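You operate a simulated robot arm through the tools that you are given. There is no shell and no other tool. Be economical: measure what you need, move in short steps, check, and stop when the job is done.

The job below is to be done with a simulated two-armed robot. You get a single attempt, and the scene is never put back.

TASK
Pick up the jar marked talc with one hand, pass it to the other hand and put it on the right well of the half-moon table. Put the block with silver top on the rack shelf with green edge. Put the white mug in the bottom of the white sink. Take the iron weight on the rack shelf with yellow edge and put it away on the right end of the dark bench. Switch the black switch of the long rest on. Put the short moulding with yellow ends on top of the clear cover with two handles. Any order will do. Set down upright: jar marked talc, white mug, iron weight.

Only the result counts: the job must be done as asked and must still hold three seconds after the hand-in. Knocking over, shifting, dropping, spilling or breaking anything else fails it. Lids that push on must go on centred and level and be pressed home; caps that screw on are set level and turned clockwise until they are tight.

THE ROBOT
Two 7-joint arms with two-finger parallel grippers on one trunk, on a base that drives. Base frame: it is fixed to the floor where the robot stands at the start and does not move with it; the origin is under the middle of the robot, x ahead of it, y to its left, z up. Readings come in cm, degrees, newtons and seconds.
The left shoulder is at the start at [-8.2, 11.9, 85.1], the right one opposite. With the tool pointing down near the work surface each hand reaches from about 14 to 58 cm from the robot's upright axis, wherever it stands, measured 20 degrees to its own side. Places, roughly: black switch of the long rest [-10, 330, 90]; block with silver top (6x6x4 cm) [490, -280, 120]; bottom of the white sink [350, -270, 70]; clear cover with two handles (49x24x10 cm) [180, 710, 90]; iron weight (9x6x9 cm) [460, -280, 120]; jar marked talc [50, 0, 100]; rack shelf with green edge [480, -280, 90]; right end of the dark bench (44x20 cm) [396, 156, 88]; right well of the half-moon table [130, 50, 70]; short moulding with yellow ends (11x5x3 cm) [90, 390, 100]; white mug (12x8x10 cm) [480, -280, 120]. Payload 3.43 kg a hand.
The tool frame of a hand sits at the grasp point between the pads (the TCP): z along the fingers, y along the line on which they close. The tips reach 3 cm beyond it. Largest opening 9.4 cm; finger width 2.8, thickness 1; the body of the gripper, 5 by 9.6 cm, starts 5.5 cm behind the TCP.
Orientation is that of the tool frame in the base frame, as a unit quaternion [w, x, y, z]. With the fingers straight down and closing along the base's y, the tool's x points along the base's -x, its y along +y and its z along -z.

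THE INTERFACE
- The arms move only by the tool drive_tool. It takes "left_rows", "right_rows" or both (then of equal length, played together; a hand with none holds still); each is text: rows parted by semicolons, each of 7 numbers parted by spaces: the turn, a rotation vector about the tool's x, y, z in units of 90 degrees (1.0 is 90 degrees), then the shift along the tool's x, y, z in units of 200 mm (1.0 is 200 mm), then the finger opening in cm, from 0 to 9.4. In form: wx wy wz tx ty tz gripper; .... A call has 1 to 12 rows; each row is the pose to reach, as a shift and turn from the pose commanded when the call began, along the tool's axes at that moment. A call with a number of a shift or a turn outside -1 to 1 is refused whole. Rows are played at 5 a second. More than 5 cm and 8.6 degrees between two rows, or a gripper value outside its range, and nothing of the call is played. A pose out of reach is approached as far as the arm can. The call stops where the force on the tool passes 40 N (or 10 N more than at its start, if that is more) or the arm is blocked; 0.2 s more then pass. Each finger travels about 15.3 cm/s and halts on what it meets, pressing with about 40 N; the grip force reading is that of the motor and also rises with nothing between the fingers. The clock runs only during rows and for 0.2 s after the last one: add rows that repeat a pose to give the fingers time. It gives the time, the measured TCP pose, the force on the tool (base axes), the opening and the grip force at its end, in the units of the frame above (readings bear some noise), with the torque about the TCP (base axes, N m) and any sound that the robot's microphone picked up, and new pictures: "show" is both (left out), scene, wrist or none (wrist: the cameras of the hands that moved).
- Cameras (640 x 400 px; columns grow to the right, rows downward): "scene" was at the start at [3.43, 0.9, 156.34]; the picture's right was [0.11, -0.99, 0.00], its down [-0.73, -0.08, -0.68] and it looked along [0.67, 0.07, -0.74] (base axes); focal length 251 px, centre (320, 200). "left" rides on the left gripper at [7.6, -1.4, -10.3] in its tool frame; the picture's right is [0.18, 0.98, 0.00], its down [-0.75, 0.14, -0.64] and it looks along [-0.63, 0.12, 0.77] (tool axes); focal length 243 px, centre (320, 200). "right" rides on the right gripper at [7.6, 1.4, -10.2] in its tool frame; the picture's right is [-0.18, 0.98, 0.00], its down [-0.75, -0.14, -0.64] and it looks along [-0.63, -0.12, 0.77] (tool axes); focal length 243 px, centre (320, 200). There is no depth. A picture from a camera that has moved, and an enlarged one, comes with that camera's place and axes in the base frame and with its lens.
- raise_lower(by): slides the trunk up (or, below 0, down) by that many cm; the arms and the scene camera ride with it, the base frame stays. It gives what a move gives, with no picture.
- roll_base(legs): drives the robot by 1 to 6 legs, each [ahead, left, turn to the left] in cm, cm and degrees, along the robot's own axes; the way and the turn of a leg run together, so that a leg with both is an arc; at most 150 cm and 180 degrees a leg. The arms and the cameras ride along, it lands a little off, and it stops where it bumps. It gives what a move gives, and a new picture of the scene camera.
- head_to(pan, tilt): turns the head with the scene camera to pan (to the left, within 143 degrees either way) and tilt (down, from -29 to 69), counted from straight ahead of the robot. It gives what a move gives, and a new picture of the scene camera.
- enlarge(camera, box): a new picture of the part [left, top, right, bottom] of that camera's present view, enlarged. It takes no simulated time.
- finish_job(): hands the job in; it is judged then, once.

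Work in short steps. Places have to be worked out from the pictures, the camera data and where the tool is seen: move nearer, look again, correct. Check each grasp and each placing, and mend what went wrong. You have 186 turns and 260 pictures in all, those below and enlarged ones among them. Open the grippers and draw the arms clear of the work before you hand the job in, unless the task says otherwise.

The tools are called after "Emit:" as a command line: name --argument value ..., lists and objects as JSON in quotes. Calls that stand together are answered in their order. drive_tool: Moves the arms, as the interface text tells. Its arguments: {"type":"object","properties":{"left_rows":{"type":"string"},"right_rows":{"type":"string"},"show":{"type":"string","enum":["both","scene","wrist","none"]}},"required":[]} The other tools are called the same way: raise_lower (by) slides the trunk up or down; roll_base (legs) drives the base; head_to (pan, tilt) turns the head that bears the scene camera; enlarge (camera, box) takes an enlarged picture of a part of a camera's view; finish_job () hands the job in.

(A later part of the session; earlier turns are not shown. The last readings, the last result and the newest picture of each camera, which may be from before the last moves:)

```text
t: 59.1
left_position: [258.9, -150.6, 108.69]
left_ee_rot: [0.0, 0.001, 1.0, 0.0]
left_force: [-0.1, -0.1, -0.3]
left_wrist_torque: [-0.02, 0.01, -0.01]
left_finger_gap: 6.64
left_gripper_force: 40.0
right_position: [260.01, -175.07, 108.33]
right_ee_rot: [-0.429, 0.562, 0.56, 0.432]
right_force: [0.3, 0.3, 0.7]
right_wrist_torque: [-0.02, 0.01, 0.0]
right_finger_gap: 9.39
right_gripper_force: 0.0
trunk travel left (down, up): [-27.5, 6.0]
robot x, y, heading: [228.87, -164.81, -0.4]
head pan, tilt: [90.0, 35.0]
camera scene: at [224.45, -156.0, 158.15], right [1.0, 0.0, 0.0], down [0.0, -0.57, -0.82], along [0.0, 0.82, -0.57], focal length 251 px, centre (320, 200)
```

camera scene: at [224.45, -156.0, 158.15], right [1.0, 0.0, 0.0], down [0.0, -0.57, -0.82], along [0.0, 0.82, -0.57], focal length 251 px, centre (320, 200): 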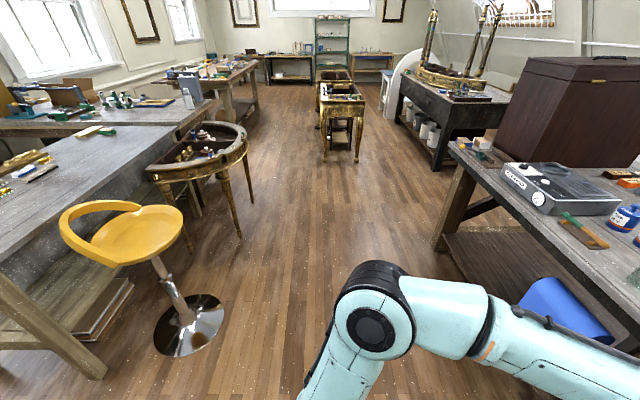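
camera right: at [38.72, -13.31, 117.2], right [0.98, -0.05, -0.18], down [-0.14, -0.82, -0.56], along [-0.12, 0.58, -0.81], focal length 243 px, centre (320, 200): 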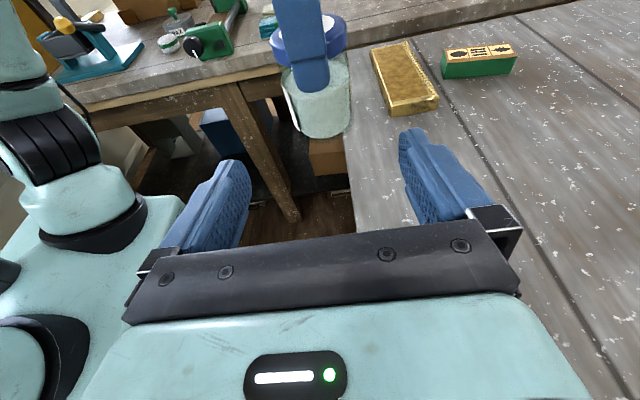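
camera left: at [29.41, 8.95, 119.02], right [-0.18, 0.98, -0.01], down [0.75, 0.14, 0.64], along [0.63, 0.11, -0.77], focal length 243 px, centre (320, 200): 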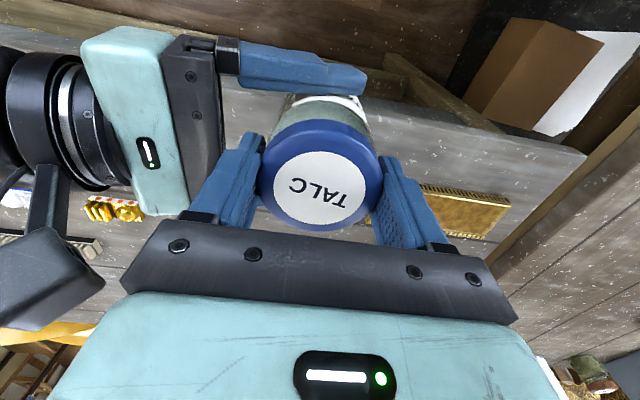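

The aisle behind the half-moon table is clear. I strafe left to y ≈ 45 and turn around to face the table's curved side.

Emit:
roll_base --legs '[[0, 110, 0], [0, 105, 0], [0, 0, 90], [0, 0, 90]]'

Emit:
head_to --pan 0 --tilt 45

```text
t: 86.1
left_position: [200.42, 37.74, 108.72]
left_ee_rot: [0.001, 1.0, 0.014, 0.001]
left_force: [-0.4, 0.9, 0.3]
left_wrist_torque: [0.02, 0.01, -0.01]
left_finger_gap: 6.66
left_gripper_force: 40.4
right_position: [198.59, 61.9, 108.25]
right_ee_rot: [0.423, 0.57, -0.552, 0.437]
right_force: [0.0, 0.9, 0.7]
right_wrist_torque: [-0.01, -0.01, 0.01]
right_finger_gap: 9.41
right_gripper_force: 0.1
trunk travel left (down, up): [-27.5, 6.0]
robot x, y, heading: [229.68, 52.61, -178.2]
head pan, tilt: [90.0, 35.0]
camera scene: at [234.53, 44.23, 158.15], right [-1.0, -0.03, 0.0], down [-0.02, 0.57, -0.82], along [0.02, -0.82, -0.57], focal length 251 px, centre (320, 200)
```

scene: 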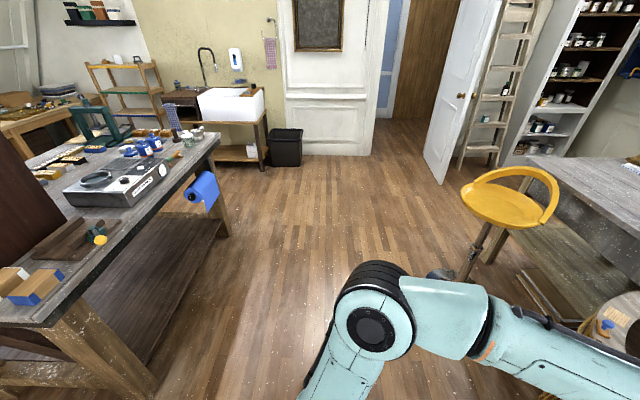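

```text
t: 87.7
left_position: [200.42, 37.56, 108.74]
left_ee_rot: [0.0, 1.0, 0.013, -0.001]
left_force: [0.5, 0.4, 0.4]
left_wrist_torque: [-0.03, 0.01, -0.03]
left_finger_gap: 6.61
left_gripper_force: 39.3
right_position: [198.5, 61.91, 108.26]
right_ee_rot: [0.425, 0.569, -0.553, 0.436]
right_force: [0.6, 0.3, -1.2]
right_wrist_torque: [0.0, 0.02, 0.05]
right_finger_gap: 9.39
right_gripper_force: 0.1
trunk travel left (down, up): [-27.5, 6.0]
robot x, y, heading: [230.24, 52.79, -178.6]
head pan, tilt: [0.0, 45.0]
camera scene: at [226.15, 52.79, 156.67], right [-0.03, 1.0, 0.0], down [0.71, 0.02, -0.71], along [-0.71, -0.02, -0.71], focal length 251 px, centre (320, 200)
```

scene: 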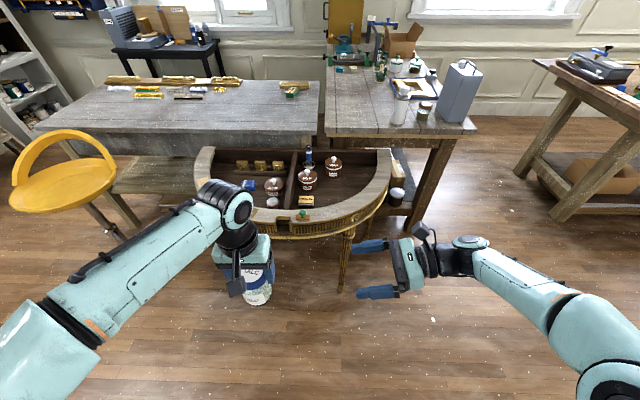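

I see the half-moon table with two wells. Enlarge to see details.

Emit:
enlarge --camera "scene" --box '[190, 130, 420, 275]'

```text
2.76 times, centred on (305, 202) of scene
camera zoom: at [226.15, 52.79, 156.67], right [-0.03, 1.0, 0.0], down [0.71, 0.02, -0.71], along [-0.71, -0.02, -0.71], focal length 692 px, centre (361, 193)
```

zoom: 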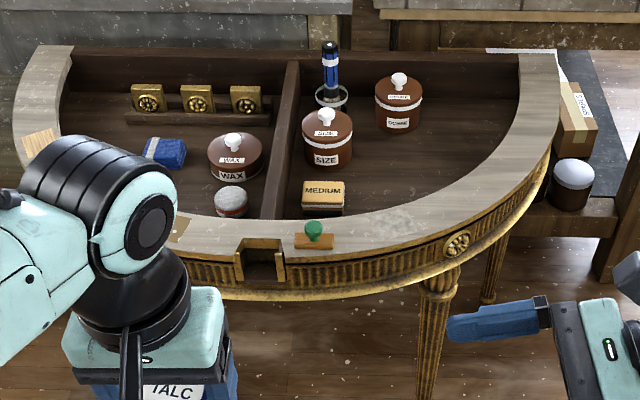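

The right well (seen from the front, matching the given (130, 50)) has free space around (133, 62). I drive up to the rim and offset so that the left hand faces that spot.

Emit:
roll_base --legs '[[0, -25, -1.5], [38, 0, 0]]'

Emit:
head_to --pan 8 --tilt 55

```text
t: 92.5
left_position: [161.57, 63.5, 108.76]
left_ee_rot: [0.001, 1.0, 0.0, 0.0]
left_force: [-0.2, -0.7, 0.1]
left_wrist_torque: [0.02, 0.01, 0.02]
left_finger_gap: 6.64
left_gripper_force: 40.0
right_position: [160.29, 87.89, 108.3]
right_ee_rot: [0.43, 0.562, -0.561, 0.43]
right_force: [0.6, 0.2, 0.9]
right_wrist_torque: [-0.01, -0.01, 0.01]
right_finger_gap: 9.41
right_gripper_force: 0.0
trunk travel left (down, up): [-27.5, 6.0]
robot x, y, heading: [191.65, 77.72, -180.0]
head pan, tilt: [0.0, 45.0]
camera scene: at [187.69, 77.96, 156.67], right [0.0, 1.0, 0.0], down [0.71, 0.0, -0.71], along [-0.71, 0.0, -0.71], focal length 251 px, centre (320, 200)
```

scene: 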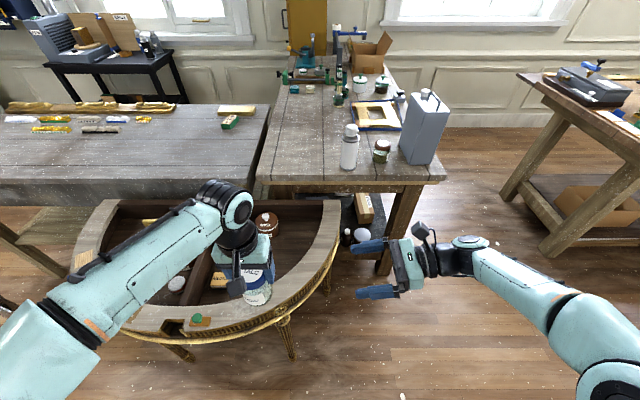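

```text
t: 93.3
left_position: [161.62, 63.63, 108.75]
left_ee_rot: [0.0, 1.0, 0.001, -0.001]
left_force: [-0.1, 0.4, -0.8]
left_wrist_torque: [-0.01, -0.01, 0.0]
left_finger_gap: 6.63
left_gripper_force: 40.2
right_position: [160.39, 87.92, 108.25]
right_ee_rot: [-0.431, -0.561, 0.561, -0.43]
right_force: [-0.9, 0.1, -0.6]
right_wrist_torque: [0.01, 0.0, -0.01]
right_finger_gap: 9.4
right_gripper_force: 0.0
trunk travel left (down, up): [-27.5, 6.0]
robot x, y, heading: [191.67, 77.84, -179.7]
head pan, tilt: [8.0, 55.0]
camera scene: at [188.72, 76.96, 155.33], right [-0.14, 0.99, 0.0], down [0.81, 0.11, -0.57], along [-0.57, -0.08, -0.82], focal length 251 px, centre (320, 200)
```

scene: 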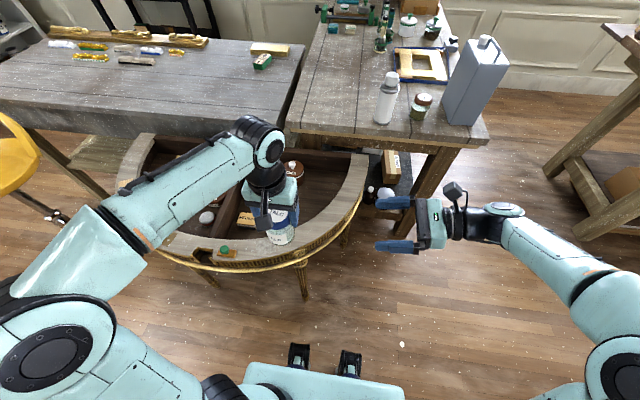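

I extend the left hand 18 cm over the well (still high) and look through its camera.

Emit:
drive_tool --left_rows "0 0 0 -.22 0 0 4;0 0 0 -.44 0 0.1 4;0 0 0 -.66 0 .25 4;0 0 0 -.9 0 .4 4;0 0 0 -.9 0 .4 4"

```text
refused: row 3 steps farther than a row can; nothing moved
```

Emit:
drive_tool --left_rows "0 0 0 -.2 0 0 4;0 0 0 -.4 0 0.1 4;0 0 0 -.6 0 .2 4;0 0 0 -.78 0 .3 4;0 0 0 -.9 0 .4 4;0 0 0 -.9 0 .4 4"

```text
t: 94.7
left_position: [143.67, 63.46, 100.66]
left_ee_rot: [0.0, 1.0, 0.0, 0.0]
left_force: [-0.5, 0.3, -0.1]
left_wrist_torque: [0.03, 0.03, 0.02]
left_finger_gap: 6.64
left_gripper_force: 39.7
right_position: [160.4, 87.9, 108.27]
right_ee_rot: [0.43, 0.562, -0.56, 0.431]
right_force: [0.2, 0.4, 0.0]
right_wrist_torque: [0.0, 0.04, 0.0]
right_finger_gap: 9.4
right_gripper_force: 0.1
trunk travel left (down, up): [-27.5, 6.0]
robot x, y, heading: [191.47, 77.81, -180.1]
head pan, tilt: [8.0, 55.0]
camera scene: at [188.75, 76.95, 155.33], right [-0.14, 0.99, 0.0], down [0.81, 0.11, -0.57], along [-0.57, -0.08, -0.82], focal length 251 px, centre (320, 200)
camera left: at [151.31, 64.77, 110.84], right [0.18, -0.98, 0.0], down [-0.75, -0.14, 0.64], along [-0.63, -0.12, -0.77], focal length 243 px, centre (320, 200)
```

scene: 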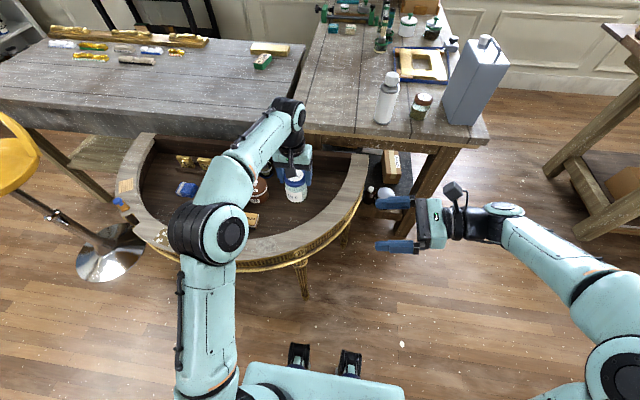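
left: 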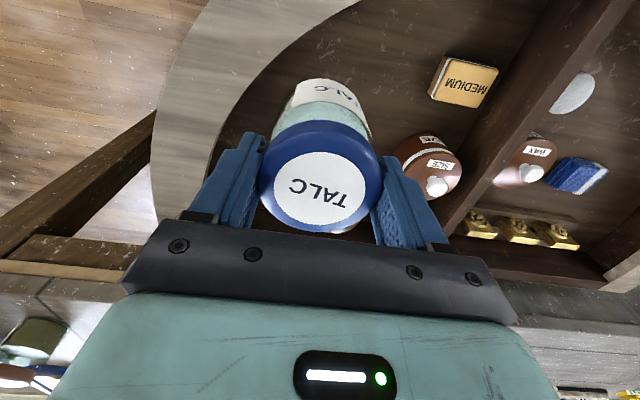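

Left-hand target: (134, 63), clear of the SIZE jar (130, 41), the Gumme jar (120, 57) and the rim. I roll 7 cm forward for reach.

Emit:
roll_base --legs '[[7, 0, 0]]'

```text
t: 95.7
left_position: [136.78, 63.36, 100.5]
left_ee_rot: [0.0, 1.0, 0.0, 0.001]
left_force: [-0.4, 0.9, 0.0]
left_wrist_torque: [-0.02, -0.03, 0.0]
left_finger_gap: 6.66
left_gripper_force: 40.1
right_position: [153.44, 87.94, 108.21]
right_ee_rot: [0.43, 0.561, -0.561, 0.431]
right_force: [-0.4, -0.8, -0.3]
right_wrist_torque: [0.0, -0.02, 0.03]
right_finger_gap: 9.4
right_gripper_force: 0.0
trunk travel left (down, up): [-27.5, 6.0]
robot x, y, heading: [184.97, 77.83, -180.0]
head pan, tilt: [8.0, 55.0]
camera scene: at [181.78, 76.95, 155.32], right [-0.14, 0.99, 0.0], down [0.81, 0.11, -0.57], along [-0.57, -0.08, -0.82], focal length 251 px, centre (320, 200)
```

scene: 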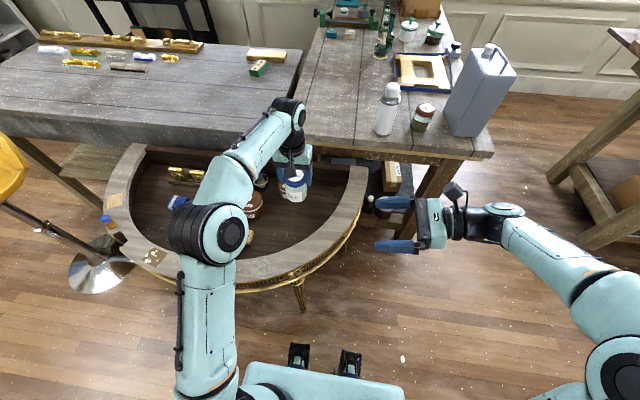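

Now move 2.8 cm further and lower to z ≈ 85, then look.

Emit:
drive_tool --left_rows "0 0 0 -.14 0 .2 4;0 0 0 -.14 0 .4 4;0 0 0 -.14 0 .6 4;0 0 0 -.14 0 .78 4;0 0 0 -.14 0 .78 4"

```text
t: 96.9
left_position: [134.0, 63.41, 85.03]
left_ee_rot: [0.0, 1.0, 0.0, 0.0]
left_force: [0.5, 0.4, 1.2]
left_wrist_torque: [0.0, 0.0, -0.02]
left_finger_gap: 6.64
left_gripper_force: 39.9
right_position: [153.49, 87.88, 108.36]
right_ee_rot: [0.43, 0.562, -0.561, 0.43]
right_force: [0.1, -0.9, -0.5]
right_wrist_torque: [-0.02, -0.02, -0.01]
right_finger_gap: 9.4
right_gripper_force: 0.0
trunk travel left (down, up): [-27.5, 6.0]
robot x, y, heading: [184.93, 78.04, -180.0]
head pan, tilt: [8.0, 55.0]
camera scene: at [181.9, 76.95, 155.33], right [-0.14, 0.99, 0.0], down [0.81, 0.11, -0.57], along [-0.57, -0.08, -0.82], focal length 251 px, centre (320, 200)
camera left: at [141.63, 64.76, 95.3], right [0.18, -0.98, 0.0], down [-0.75, -0.14, 0.64], along [-0.63, -0.12, -0.77], focal length 243 px, centre (320, 200)
```

scene: 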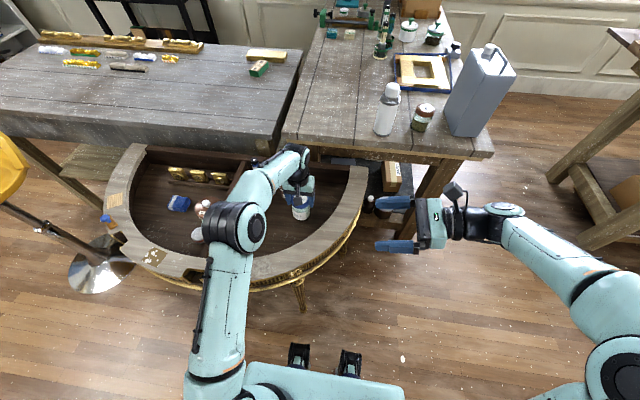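
left: 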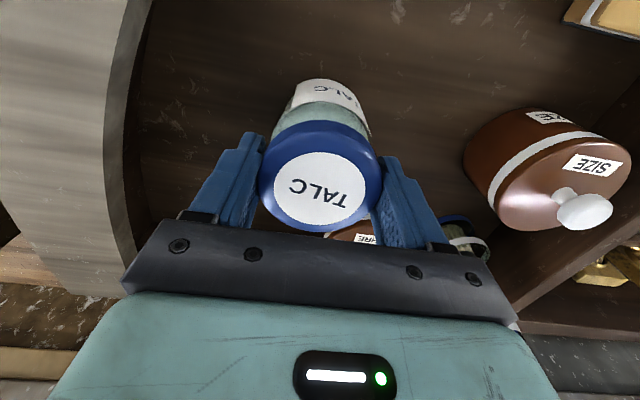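

Room on all sides. I lower gently by up to 8 cm, watching for contact.

Emit:
drive_tool --left_rows "0 0 0 0 0 .15 4;0 0 0 0 0 .25 4;0 0 0 0 0 .3 4;0 0 0 0 0 .34 4;0 0 0 0 0 .37 4;0 0 0 0 0 .4 4" --show "wrist"

```text
t: 97.5
left_position: [133.71, 63.45, 82.15]
left_ee_rot: [0.0, 1.0, 0.003, -0.01]
left_force: [5.1, -0.7, 19.3]
left_wrist_torque: [-0.55, -0.66, 0.15]
left_finger_gap: 6.61
left_gripper_force: 40.5
right_position: [153.66, 87.92, 108.38]
right_ee_rot: [0.431, 0.562, -0.561, 0.43]
right_force: [0.2, -0.7, -0.5]
right_wrist_torque: [0.03, 0.0, 0.01]
right_finger_gap: 9.38
right_gripper_force: 0.0
trunk travel left (down, up): [-27.5, 6.0]
robot x, y, heading: [184.71, 77.97, -180.0]
head pan, tilt: [8.0, 55.0]
stopped in row 2 (left hand): the force on the tool passed its limit at 68 N (the readings are from after the stop); the commanded pose is now the measured one
camera left: at [141.45, 64.83, 92.19], right [0.19, -0.98, -0.01], down [-0.74, -0.14, 0.66], along [-0.65, -0.12, -0.75], focal length 243 px, centre (320, 200)
```

left: 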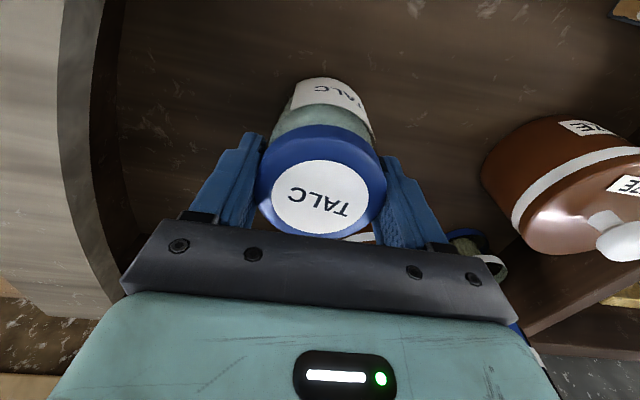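

Contact: the well floor is about z 72. I ease the pressure and open the fingers.

Emit:
drive_tool --left_rows "0 0 0 0 0 -.006 4;0 0 0 0 0 -.006 6.5;0 0 0 0 0 -.006 7.5;0 0 0 0 0 -.006 8.6;0 0 0 0 0 -.006 9.2;0 0 0 0 0 -.006 9.2" --show "wrist"

```text
t: 98.9
left_position: [133.52, 63.43, 81.88]
left_ee_rot: [-0.001, 1.0, 0.001, -0.009]
left_force: [-0.4, -0.6, 0.3]
left_wrist_torque: [0.0, -0.01, -0.01]
left_finger_gap: 9.2
left_gripper_force: 0.1
right_position: [153.5, 87.92, 108.27]
right_ee_rot: [0.43, 0.562, -0.56, 0.431]
right_force: [-0.2, 0.7, 0.2]
right_wrist_torque: [0.0, -0.01, 0.01]
right_finger_gap: 9.39
right_gripper_force: 0.0
trunk travel left (down, up): [-27.5, 6.0]
robot x, y, heading: [184.61, 77.84, -180.0]
head pan, tilt: [8.0, 55.0]
camera left: at [141.42, 64.84, 92.0], right [0.19, -0.98, 0.0], down [-0.74, -0.14, 0.65], along [-0.64, -0.12, -0.76], focal length 243 px, centre (320, 200)
```

left: 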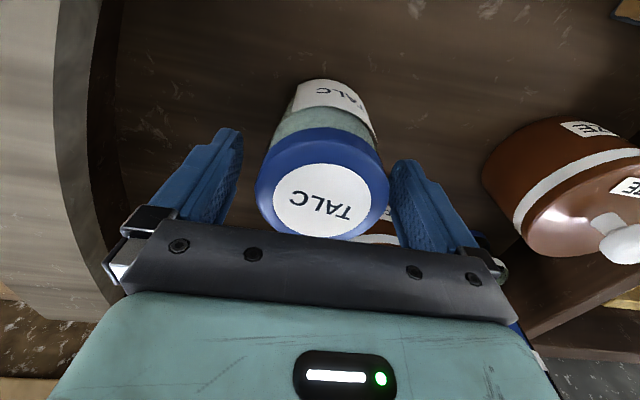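

Released. I centre slightly and raise the left hand straight up.

Emit:
drive_tool --left_rows "0 0 0 0 .015 0 9.2;0 0 0 0 .015 -.2 9.2;0 0 0 0 .015 -.4 9.2;0 0 0 0 .015 -.6 9.2;0 0 0 0 .015 -.8 9.2;0 0 0 .2 .015 -.95 9.2;0 0 0 .4 .015 -.95 9.2;0 0 0 .6 .015 -.95 9.2;0 0 0 .6 .015 -.95 9.2"

```text
t: 100.9
left_position: [145.87, 63.13, 100.86]
left_ee_rot: [0.0, 1.0, 0.001, -0.008]
left_force: [0.6, 0.0, 0.0]
left_wrist_torque: [-0.02, 0.0, 0.02]
left_finger_gap: 9.23
left_gripper_force: 0.1
right_position: [153.55, 87.94, 108.36]
right_ee_rot: [0.43, 0.562, -0.56, 0.431]
right_force: [0.1, 0.0, 0.2]
right_wrist_torque: [0.02, 0.0, 0.03]
right_finger_gap: 9.39
right_gripper_force: 0.0
trunk travel left (down, up): [-27.5, 6.0]
robot x, y, heading: [184.91, 77.88, -180.0]
head pan, tilt: [8.0, 55.0]
camera scene: at [181.84, 76.97, 155.33], right [-0.14, 0.99, 0.0], down [0.81, 0.11, -0.57], along [-0.57, -0.08, -0.82], focal length 251 px, centre (320, 200)
camera left: at [153.6, 64.58, 111.12], right [0.19, -0.98, 0.0], down [-0.74, -0.14, 0.65], along [-0.64, -0.12, -0.76], focal length 243 px, centre (320, 200)
```

scene: 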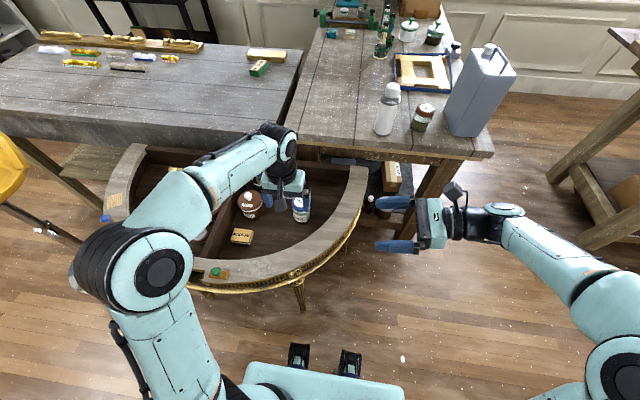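
left: 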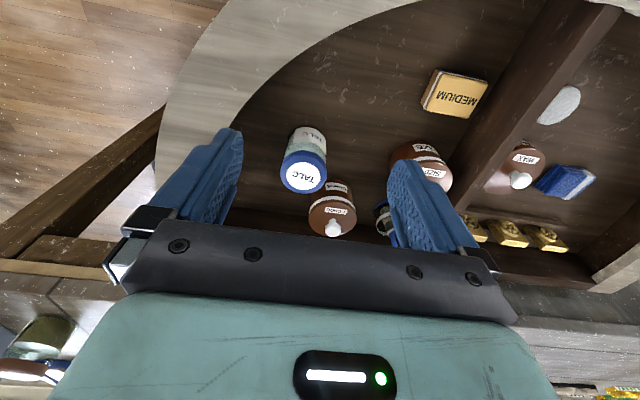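

The talc jar stands in the right well. Next, the rack: I back away, turn to face −y and drive down the aisle.

Emit:
roll_base --legs '[[-45, 0, 0], [0, 0, 90], [125, 0, 0], [130, 0, 0]]'

Emit:
head_to --pan 55 --tilt 25

```text
t: 119.3
left_position: [231.37, -214.69, 100.97]
left_ee_rot: [0.005, 0.725, 0.689, -0.007]
left_force: [-0.2, 0.4, -0.1]
left_wrist_torque: [-0.01, 0.0, 0.01]
left_finger_gap: 9.21
left_gripper_force: 0.0
right_position: [207.12, -205.66, 108.25]
right_ee_rot: [0.017, 0.793, -0.021, 0.608]
right_force: [-0.5, 0.6, 0.3]
right_wrist_torque: [-0.01, 0.01, 0.03]
right_finger_gap: 9.4
right_gripper_force: 0.0
trunk travel left (down, up): [-27.5, 6.0]
robot x, y, heading: [218.9, -174.94, -93.1]
head pan, tilt: [8.0, 55.0]
camera scene: at [219.61, -177.85, 155.33], right [-1.0, -0.09, 0.0], down [-0.07, 0.82, -0.57], along [0.05, -0.57, -0.82], focal length 251 px, centre (320, 200)
```

scene: 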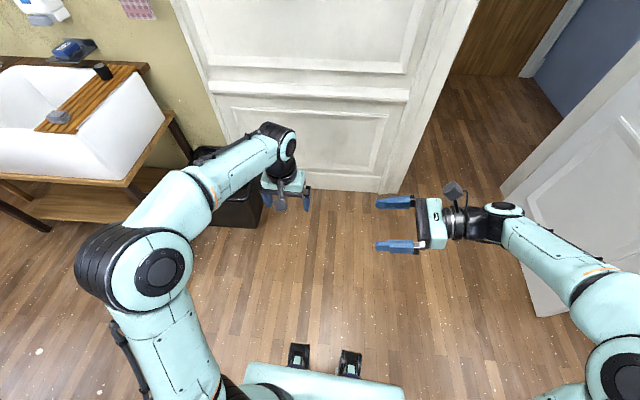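

```text
t: 120.4
left_position: [231.36, -214.63, 100.97]
left_ee_rot: [0.005, 0.725, 0.689, -0.007]
left_force: [-0.5, -0.1, -0.7]
left_wrist_torque: [0.0, 0.0, 0.02]
left_finger_gap: 9.18
left_gripper_force: 0.0
right_position: [207.06, -205.63, 108.31]
right_ee_rot: [0.016, 0.793, -0.021, 0.609]
right_force: [-0.4, -0.3, -0.3]
right_wrist_torque: [-0.01, 0.02, 0.04]
right_finger_gap: 9.39
right_gripper_force: 0.0
trunk travel left (down, up): [-27.5, 6.0]
robot x, y, heading: [218.41, -174.68, -93.1]
head pan, tilt: [55.0, 25.0]
camera scene: at [226.24, -176.35, 159.73], right [-0.62, -0.79, 0.0], down [-0.33, 0.26, -0.91], along [0.71, -0.56, -0.42], focal length 251 px, centre (320, 200)
```

scene: 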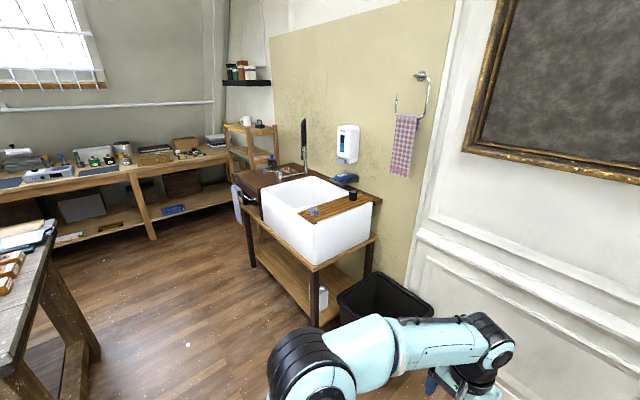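

The way along in front of the sink is clear (stand front at y ≈ −248; centre table edge y ≈ −128). I correct the heading and strafe left toward the rack.

Emit:
roll_base --legs '[[8, 0, 3.1], [0, 120, 0]]'

```text
t: 131.9
left_position: [352.4, -223.6, 101.11]
left_ee_rot: [0.005, 0.715, 0.699, -0.008]
left_force: [0.2, 0.0, 0.2]
left_wrist_torque: [-0.05, -0.01, 0.0]
left_finger_gap: 9.21
left_gripper_force: 0.1
right_position: [327.77, -215.28, 108.21]
right_ee_rot: [0.006, 0.793, -0.008, 0.609]
right_force: [0.3, 0.2, -0.5]
right_wrist_torque: [0.0, -0.02, -0.01]
right_finger_gap: 9.42
right_gripper_force: 0.1
trunk travel left (down, up): [-27.5, 6.0]
robot x, y, heading: [338.39, -184.75, -91.2]
head pan, tilt: [55.0, 25.0]
camera scene: at [345.95, -185.32, 159.73], right [-0.59, -0.81, 0.0], down [-0.34, 0.25, -0.91], along [0.73, -0.54, -0.42], focal length 251 px, centre (320, 200)
```

scene: 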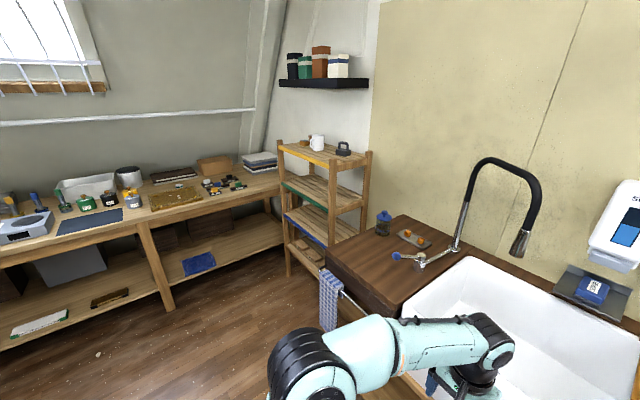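

Rack found: yellow top shelf with the items, green second shelf, blue third; the coloured edges face +y. Enlarge.

Emit:
enlarge --camera "scene" --box '[250, 120, 400, 215]'

```text
4.21 times, centred on (325, 168) of scene
camera zoom: at [345.95, -185.32, 159.73], right [-0.59, -0.81, 0.0], down [-0.34, 0.25, -0.91], along [0.73, -0.54, -0.42], focal length 1056 px, centre (299, 337)
```

zoom: 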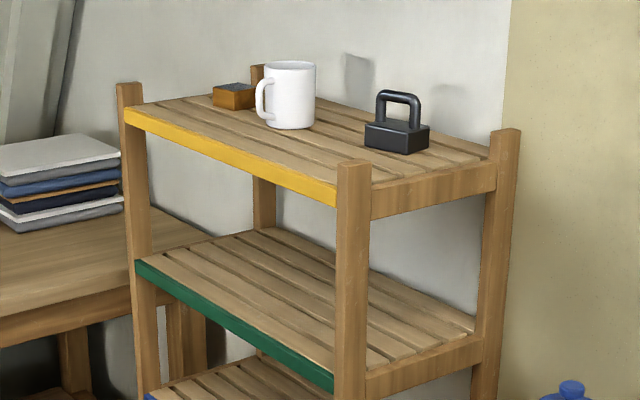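

I strafe on until I'm centred in front of the rack, staying at y ≈ −188 for now.

Emit:
roll_base --legs '[[0, 70, 1.2], [0, 70, 0]]'

Emit:
head_to --pan 0 --tilt 25

```text
t: 144.8
left_position: [495.32, -222.75, 101.07]
left_ee_rot: [0.006, 0.702, 0.712, -0.007]
left_force: [-0.1, -0.4, 0.4]
left_wrist_torque: [0.03, 0.0, 0.02]
left_finger_gap: 9.22
left_gripper_force: 0.1
right_position: [470.61, -215.47, 108.36]
right_ee_rot: [-0.004, 0.794, 0.006, 0.608]
right_force: [0.5, -0.6, 0.9]
right_wrist_torque: [0.0, 0.02, 0.0]
right_finger_gap: 9.38
right_gripper_force: 0.1
trunk travel left (down, up): [-27.5, 6.0]
robot x, y, heading: [480.0, -184.09, -89.0]
head pan, tilt: [55.0, 25.0]
camera scene: at [487.57, -184.91, 159.73], right [-0.56, -0.83, 0.0], down [-0.35, 0.24, -0.91], along [0.75, -0.51, -0.42], focal length 251 px, centre (320, 200)
```

scene: 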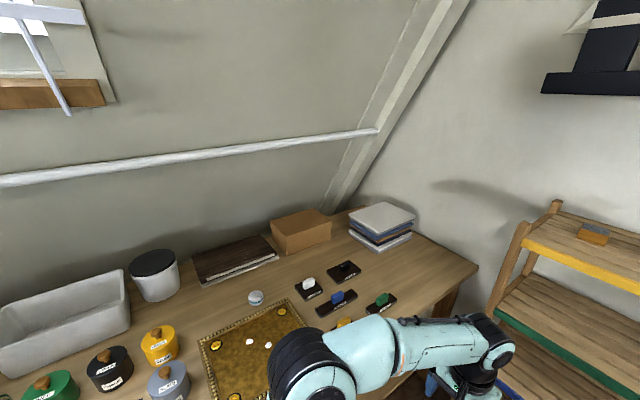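

```text
t: 146.0
left_position: [495.34, -222.85, 100.94]
left_ee_rot: [0.005, 0.701, 0.713, -0.006]
left_force: [-0.1, 0.4, 0.3]
left_wrist_torque: [-0.01, 0.0, -0.01]
left_finger_gap: 9.21
left_gripper_force: 0.0
right_position: [470.6, -215.37, 108.35]
right_ee_rot: [-0.005, 0.794, 0.007, 0.608]
right_force: [0.8, -0.5, -0.5]
right_wrist_torque: [0.0, -0.01, -0.01]
right_finger_gap: 9.4
right_gripper_force: 0.1
trunk travel left (down, up): [-27.5, 6.0]
robot x, y, heading: [479.91, -184.08, -89.0]
head pan, tilt: [0.0, 25.0]
camera scene: at [480.08, -188.96, 159.73], right [-1.0, -0.02, 0.0], down [-0.01, 0.42, -0.91], along [0.01, -0.91, -0.42], focal length 251 px, centre (320, 200)
```

scene: 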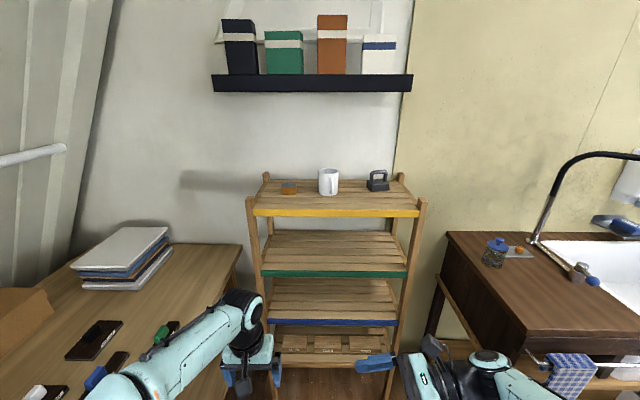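

Emit:
enlarge --camera "scene" --box '[240, 150, 440, 275]'

```text
3.20 times, centred on (340, 212) of scene
camera zoom: at [480.08, -188.96, 159.73], right [-1.0, -0.02, 0.0], down [-0.01, 0.42, -0.91], along [0.01, -0.91, -0.42], focal length 802 px, centre (256, 160)
```

zoom: 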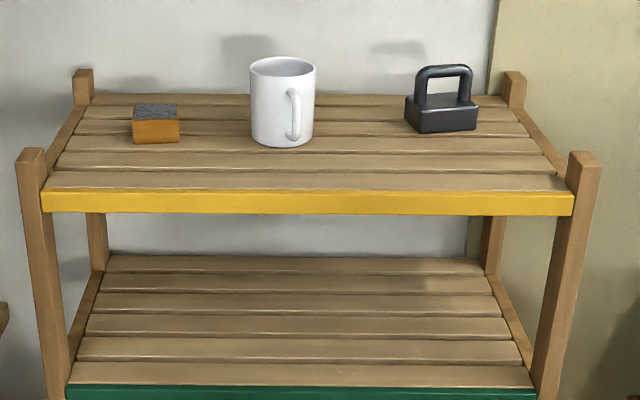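

Handle of the mug faces me, all three items stand on the open top shelf. Plan: right hand tilted 45° down, camera up, pointing forward, closing sideways. First raise the trunk and pitch the hand.

Emit:
raise_lower --by 6

Emit:
drive_tool --right_rows "0 -.09 0 0 .15 0 9.4;0 -.18 0 0 .3 0 9.4;0 -.26 0 0 .45 0 9.4;0 -.333 0 0 .6 0 9.4" --show "none"

Emit:
drive_tool --right_rows "-.061 0 .061 .03 0 -.03 9.4;-.122 0 .122 .06 0 -.06 9.4;-.183 0 .183 .09 0 -.09 9.4;-.244 0 .244 .12 0 -.12 9.4;-.305 0 .305 .15 0 -.15 9.4;-.366 0 .366 .18 0 -.18 9.4;-.427 0 .427 .21 0 -.21 9.4;-.488 0 .488 .24 0 -.24 9.4;-.55 0 .55 .28 0 -.28 9.4"

```text
t: 147.0
left_position: [495.4, -222.81, 107.06]
left_ee_rot: [0.006, 0.701, 0.713, -0.007]
left_force: [0.2, -0.1, -0.7]
left_wrist_torque: [-0.05, 0.02, 0.0]
left_finger_gap: 9.19
left_gripper_force: 0.0
right_position: [470.61, -215.5, 114.3]
right_ee_rot: [-0.004, 0.793, 0.007, 0.609]
right_force: [0.3, 0.1, -0.1]
right_wrist_torque: [0.01, -0.04, -0.06]
right_finger_gap: 9.39
right_gripper_force: 0.1
trunk travel left (down, up): [-33.5, 0.0]
robot x, y, heading: [480.0, -184.1, -89.2]
head pan, tilt: [0.0, 25.0]
```

```text
t: 148.0
left_position: [495.46, -222.96, 106.93]
left_ee_rot: [0.004, 0.702, 0.712, -0.006]
left_force: [-0.3, -0.1, 1.0]
left_wrist_torque: [-0.01, 0.01, -0.02]
left_finger_gap: 9.2
left_gripper_force: 0.0
right_position: [470.69, -227.65, 114.14]
right_ee_rot: [-0.003, 0.925, 0.007, 0.381]
right_force: [0.4, -0.4, 0.0]
right_wrist_torque: [0.05, 0.0, 0.02]
right_finger_gap: 9.4
right_gripper_force: 0.1
trunk travel left (down, up): [-33.5, 0.0]
robot x, y, heading: [480.12, -184.83, -89.0]
head pan, tilt: [0.0, 25.0]
```

```text
t: 150.0
left_position: [495.3, -222.74, 107.12]
left_ee_rot: [0.006, 0.701, 0.713, -0.007]
left_force: [-0.8, 0.4, 0.7]
left_wrist_torque: [0.0, -0.02, 0.01]
left_finger_gap: 9.18
left_gripper_force: 0.0
right_position: [469.65, -226.93, 123.14]
right_ee_rot: [0.206, 0.774, -0.49, 0.344]
right_force: [0.0, 0.2, 0.7]
right_wrist_torque: [0.01, 0.06, -0.06]
right_finger_gap: 9.41
right_gripper_force: 0.1
right hand out of reach, approached as far as the arm can: row 9
trunk travel left (down, up): [-33.5, 0.0]
robot x, y, heading: [480.36, -183.99, -89.1]
head pan, tilt: [0.0, 25.0]
camera scene: at [480.09, -188.79, 166.05], right [-1.0, -0.02, 0.0], down [-0.01, 0.42, -0.91], along [0.01, -0.91, -0.42], focal length 251 px, centre (320, 200)
camera right: at [467.29, -225.64, 135.66], right [-0.94, -0.31, -0.15], down [-0.3, 0.95, -0.12], along [0.18, -0.06, -0.98], focal length 243 px, centre (320, 200)
```

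scene: 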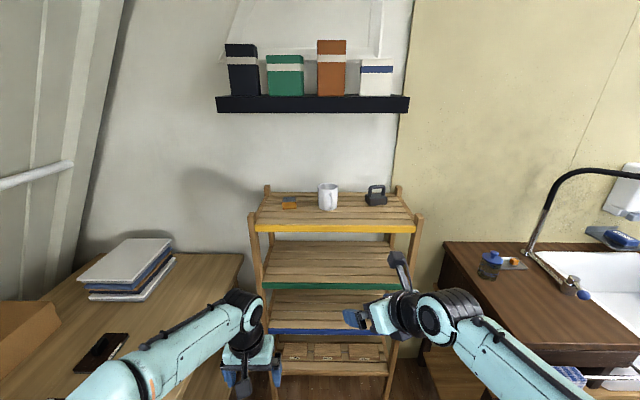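
right: 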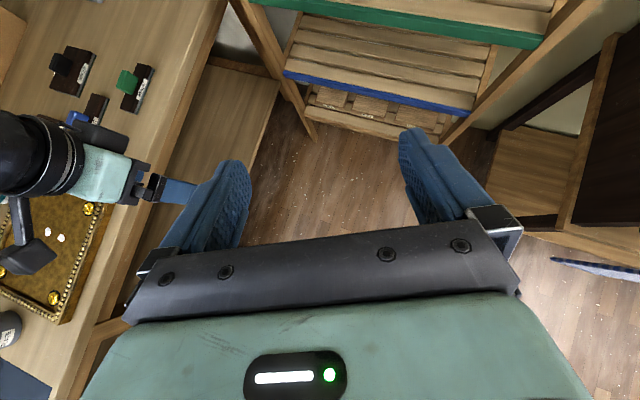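

The right hand has the wanted pose (45° down, pointing forward-left). I pull the left hand back and look down to judge my base's extent before approaching the rack.

Emit:
drive_tool --left_rows "0 0 0 .2 0 0 9.2;0 0 0 .4 0 0 9.2;0 0 0 .6 0 0 9.2;0 0 0 .75 0 -.1 9.2" --show "none"

Emit:
head_to --pan 0 --tilt 69

```text
t: 151.0
left_position: [495.05, -207.82, 108.92]
left_ee_rot: [0.005, 0.701, 0.713, -0.007]
left_force: [-0.3, 0.2, -0.2]
left_wrist_torque: [-0.05, 0.02, -0.01]
left_finger_gap: 9.22
left_gripper_force: 0.0
right_position: [469.56, -226.97, 123.19]
right_ee_rot: [0.207, 0.774, -0.491, 0.344]
right_force: [1.0, -0.4, -0.5]
right_wrist_torque: [0.0, 0.01, 0.0]
right_finger_gap: 9.39
right_gripper_force: 0.1
trunk travel left (down, up): [-33.5, 0.0]
robot x, y, heading: [480.22, -183.91, -88.9]
head pan, tilt: [0.0, 25.0]
```

```text
t: 152.1
left_position: [495.0, -208.0, 108.91]
left_ee_rot: [0.006, 0.701, 0.713, -0.007]
left_force: [0.4, -0.2, -0.2]
left_wrist_torque: [0.01, 0.03, 0.02]
left_finger_gap: 9.2
left_gripper_force: 0.1
right_position: [469.61, -227.08, 123.18]
right_ee_rot: [0.207, 0.774, -0.49, 0.345]
right_force: [0.3, -0.1, 0.7]
right_wrist_torque: [-0.01, 0.0, -0.02]
right_finger_gap: 9.39
right_gripper_force: 0.0
trunk travel left (down, up): [-33.5, 0.0]
robot x, y, heading: [480.01, -184.61, -89.1]
head pan, tilt: [0.0, 68.8]
camera scene: at [480.02, -185.26, 160.11], right [-1.0, -0.01, 0.0], down [-0.01, 0.93, -0.36], along [0.01, -0.36, -0.93], focal length 251 px, centre (320, 200)
```

scene: 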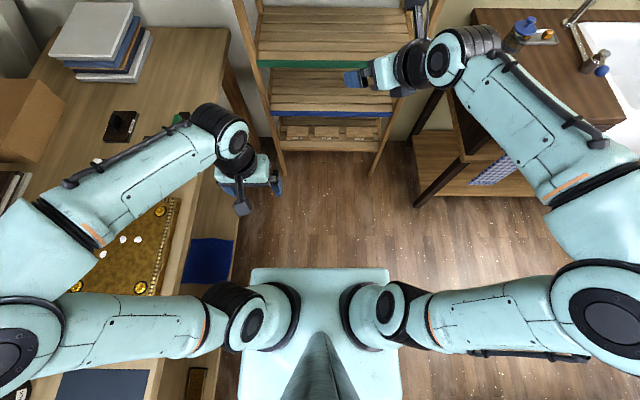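

My base reaches only about 16–20 cm ahead of its axis, so I can come close. I pull the right hand back and up a bit first, then drive 44 cm toward the rack.

Emit:
drive_tool --right_rows "0 0 0 -.074 -.088 -.177 9.4;0 0 0 -.148 -.177 -.353 9.4;0 0 0 -.222 -.265 -.53 9.4;0 0 0 -.222 -.265 -.53 9.4" --show "none"

Emit:
head_to --pan 0 --tilt 45

Emit:
roll_base --legs '[[44, 0, -1]]'

```text
t: 153.1
left_position: [495.03, -208.09, 108.9]
left_ee_rot: [0.006, 0.702, 0.712, -0.007]
left_force: [0.1, 0.6, -0.5]
left_wrist_torque: [0.06, 0.0, 0.0]
left_finger_gap: 9.19
left_gripper_force: 0.1
right_position: [469.61, -215.21, 127.31]
right_ee_rot: [0.206, 0.774, -0.49, 0.344]
right_force: [-0.9, -0.6, -0.7]
right_wrist_torque: [0.0, 0.05, 0.02]
right_finger_gap: 9.41
right_gripper_force: 0.0
trunk travel left (down, up): [-33.5, 0.0]
robot x, y, heading: [479.97, -184.23, -89.2]
head pan, tilt: [0.0, 68.8]
```

```text
t: 154.0
left_position: [495.05, -207.99, 109.0]
left_ee_rot: [0.005, 0.701, 0.713, -0.006]
left_force: [-0.7, 0.4, 1.0]
left_wrist_torque: [-0.01, 0.0, -0.02]
left_finger_gap: 9.21
left_gripper_force: 0.0
right_position: [469.61, -215.07, 127.26]
right_ee_rot: [0.207, 0.774, -0.49, 0.344]
right_force: [0.2, -0.6, -0.9]
right_wrist_torque: [0.03, 0.0, 0.0]
right_finger_gap: 9.4
right_gripper_force: 0.0
trunk travel left (down, up): [-33.5, 0.0]
robot x, y, heading: [480.11, -184.08, -89.0]
head pan, tilt: [0.0, 45.0]
camera scene: at [480.06, -187.78, 162.98], right [-1.0, -0.01, 0.0], down [-0.01, 0.71, -0.71], along [0.01, -0.71, -0.71], focal length 251 px, centre (320, 200)
```

scene: 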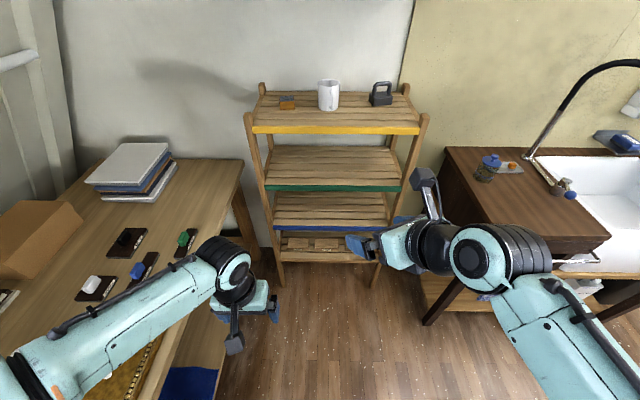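

```text
t: 156.6
left_position: [494.66, -251.47, 108.95]
left_ee_rot: [0.005, 0.71, 0.705, -0.006]
left_force: [-0.5, -0.1, 0.0]
left_wrist_torque: [0.02, 0.0, 0.0]
left_finger_gap: 9.21
left_gripper_force: 0.0
right_position: [469.14, -258.06, 127.39]
right_ee_rot: [0.211, 0.768, -0.499, 0.342]
right_force: [-0.5, 0.1, -0.1]
right_wrist_torque: [0.02, 0.0, 0.01]
right_finger_gap: 9.39
right_gripper_force: 0.1
trunk travel left (down, up): [-33.5, 0.0]
robot x, y, heading: [480.21, -227.43, -90.0]
head pan, tilt: [0.0, 45.0]
camera scene: at [480.14, -230.97, 162.98], right [-1.0, 0.01, 0.0], down [0.01, 0.71, -0.71], along [-0.01, -0.71, -0.71], focal length 251 px, centre (320, 200)
```

scene: 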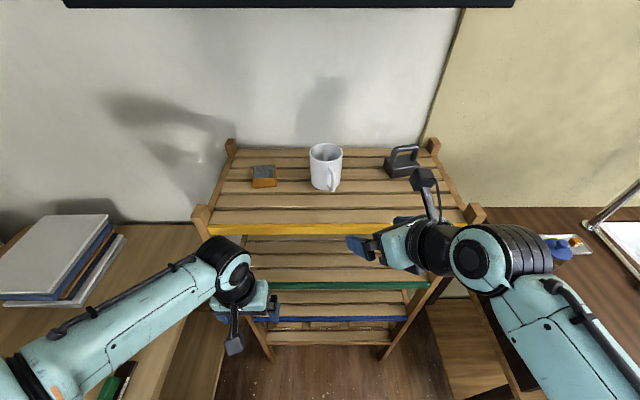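

Now a clear view. Mug ≈ (478, −280.5), block ≈ (493.5, −280), weight ≈ (458, −283), shelf z ≈ 120. Enlarge for their orientation.

Emit:
enlarge --camera "scene" --box '[220, 120, 460, 270]'

Emit:
enlarge --camera "right" --box '[0, 0, 640, 400]'

```text
2.67 times, centred on (340, 195) of scene
camera zoom: at [480.14, -230.97, 162.98], right [-1.0, 0.01, 0.0], down [0.01, 0.71, -0.71], along [-0.01, -0.71, -0.71], focal length 668 px, centre (267, 213)
```

zoom: 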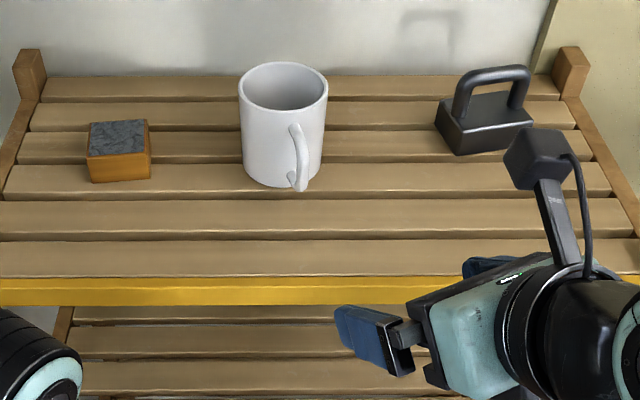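

```text
1.00 times, centred on (320, 200) of right (not enlarged: the box is as wide or as high as the picture)
camera zoom: at [466.76, -256.6, 139.78], right [-0.94, -0.29, -0.15], down [-0.28, 0.95, -0.12], along [0.18, -0.07, -0.98], focal length 243 px, centre (320, 200)
```

zoom: 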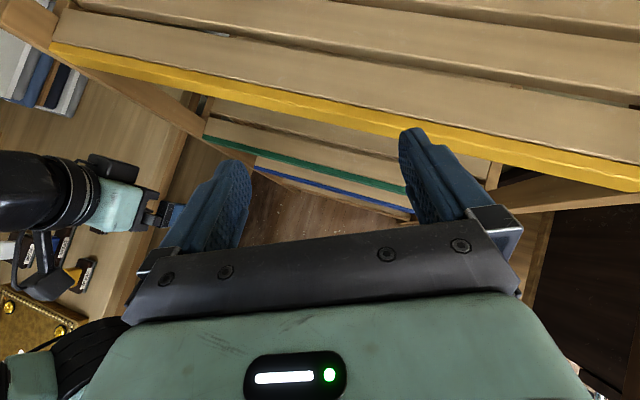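

The block is turned only ~7°, so I want the hand's heading nearer straight ahead. I test yawing the right hand 18° further in place.

Emit:
drive_tool --right_rows "-.066 .002 .061 0 0 0 9.4;-.132 .004 .122 0 0 0 9.4;-.148 .004 .136 0 0 0 9.4;-.148 .004 .136 0 0 0 9.4" --show "none"

```text
t: 157.6
left_position: [494.7, -251.46, 108.92]
left_ee_rot: [0.005, 0.709, 0.705, -0.007]
left_force: [-0.3, 0.5, -0.8]
left_wrist_torque: [-0.02, 0.02, -0.04]
left_finger_gap: 9.22
left_gripper_force: 0.1
right_position: [469.07, -258.15, 127.38]
right_ee_rot: [0.262, 0.68, -0.614, 0.303]
right_force: [0.2, 0.1, -0.2]
right_wrist_torque: [0.02, -0.03, -0.05]
right_finger_gap: 9.42
right_gripper_force: 0.0
trunk travel left (down, up): [-33.5, 0.0]
robot x, y, heading: [480.16, -227.08, -90.6]
head pan, tilt: [0.0, 45.0]
```

That worked (heading 7° left of straight, 43° down). Now I move it toward the block, first up and left.

Emit:
drive_tool --right_rows "0 0 0 .107 -.195 0 9.4;0 0 0 .214 -.39 0 9.4;0 0 0 .32 -.585 0 9.4;0 0 0 .32 -.8 0 9.4;0 0 0 .32 -.98 0 9.4;0 0 0 .32 -.98 0 9.4"

```text
t: 158.6
left_position: [494.66, -251.46, 108.82]
left_ee_rot: [0.007, 0.709, 0.706, -0.007]
left_force: [-0.8, 0.2, -0.5]
left_wrist_torque: [0.02, 0.05, 0.0]
left_finger_gap: 9.23
left_gripper_force: 0.0
right_position: [482.98, -258.04, 134.64]
right_ee_rot: [0.154, 0.699, -0.585, 0.38]
right_force: [0.3, -0.7, -0.7]
right_wrist_torque: [-0.02, 0.01, 0.01]
right_finger_gap: 9.38
right_gripper_force: 0.1
trunk travel left (down, up): [-33.5, 0.0]
robot x, y, heading: [480.09, -227.08, -90.5]
head pan, tilt: [0.0, 45.0]
stopped in row 4 (right hand): the arm was blocked; the commanded pose is now the measured one
camera scene: at [480.2, -230.99, 162.99], right [-1.0, 0.01, 0.0], down [0.0, 0.71, -0.71], along [-0.01, -0.71, -0.71], focal length 251 px, centre (320, 200)
camera right: at [478.39, -257.13, 146.54], right [-0.92, -0.13, -0.36], down [-0.11, 0.99, -0.08], along [0.36, -0.03, -0.93], focal length 243 px, centre (320, 200)
```

scene: 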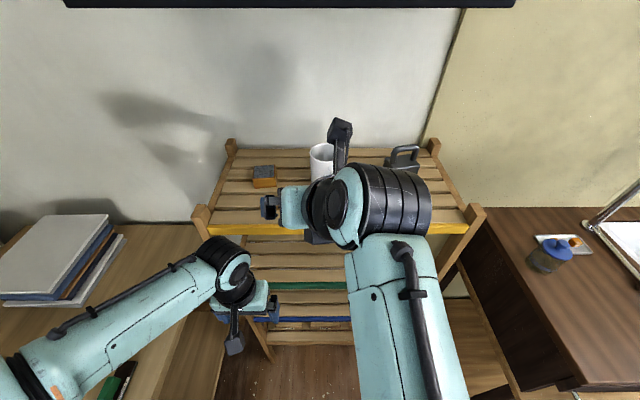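
right: 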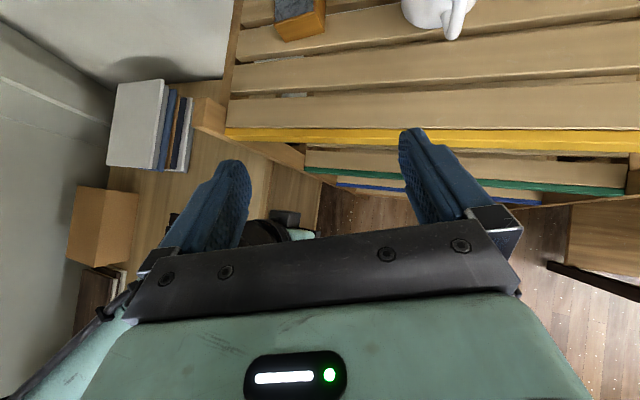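

The right arm ran into its limits there. Better: use the left hand for the block (it's on its side), simply pitched 45° forward. I bring the right hand back to its previous place and pitch the left.

Emit:
drive_tool --right_rows "-.057 .005 -.009 -.11 .16 -.06 9.4;-.114 .01 -.018 -.22 .32 -.12 9.4;-.171 .015 -.027 -.33 .48 -.18 9.4;-.171 .015 -.027 -.44 .645 -.245 9.4;-.171 .015 -.027 -.44 .645 -.245 9.4" --left_rows "0 -.09 0 0 0 -.15 9.2;0 -.18 0 0 0 -.3 9.2;0 -.27 0 0 0 -.45 9.2;0 -.36 0 0 0 -.6 9.2;0 -.45 0 0 0 -.75 9.2"

```text
t: 159.8
left_position: [495.04, -251.17, 123.92]
left_ee_rot: [0.25, 0.662, 0.66, -0.252]
left_force: [0.1, -0.7, -0.1]
left_wrist_torque: [0.0, 0.01, 0.01]
left_finger_gap: 9.17
left_gripper_force: 0.0
right_position: [469.17, -252.1, 128.68]
right_ee_rot: [0.262, 0.681, -0.614, 0.302]
right_force: [0.0, -0.7, -0.6]
right_wrist_torque: [0.0, -0.02, 0.01]
right_finger_gap: 9.41
right_gripper_force: 0.1
trunk travel left (down, up): [-33.5, 0.0]
robot x, y, heading: [480.16, -227.66, -90.4]
head pan, tilt: [0.0, 45.0]
camera scene: at [480.18, -230.97, 162.99], right [-1.0, 0.01, 0.0], down [0.01, 0.71, -0.71], along [-0.01, -0.71, -0.71], focal length 251 px, centre (320, 200)
camera right: at [467.41, -249.98, 141.18], right [-0.99, 0.02, -0.15], down [0.03, 0.99, -0.11], along [0.15, -0.12, -0.98], focal length 243 px, centre (320, 200)
camera left: at [493.61, -238.7, 126.6], right [0.98, 0.13, -0.12], down [0.14, -0.14, 0.98], along [0.11, -0.98, -0.15], focal length 243 px, centre (320, 200)
```

scene: 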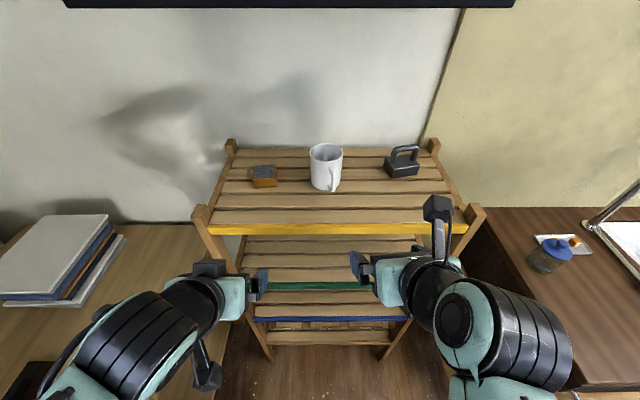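
right: 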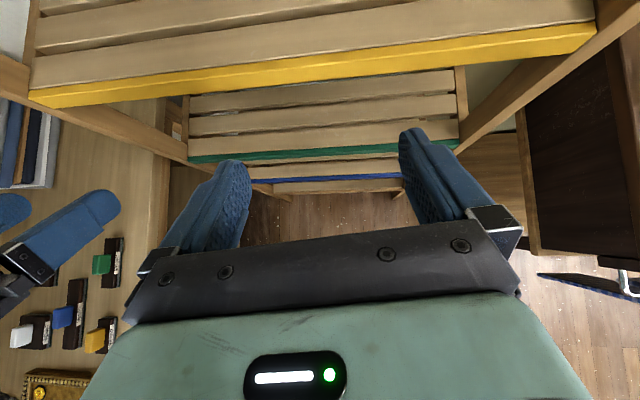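
left: 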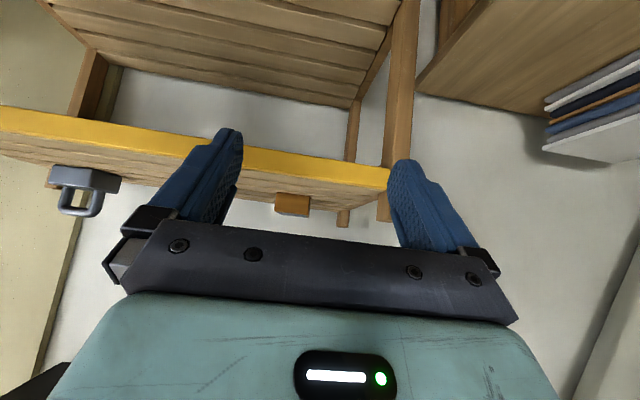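

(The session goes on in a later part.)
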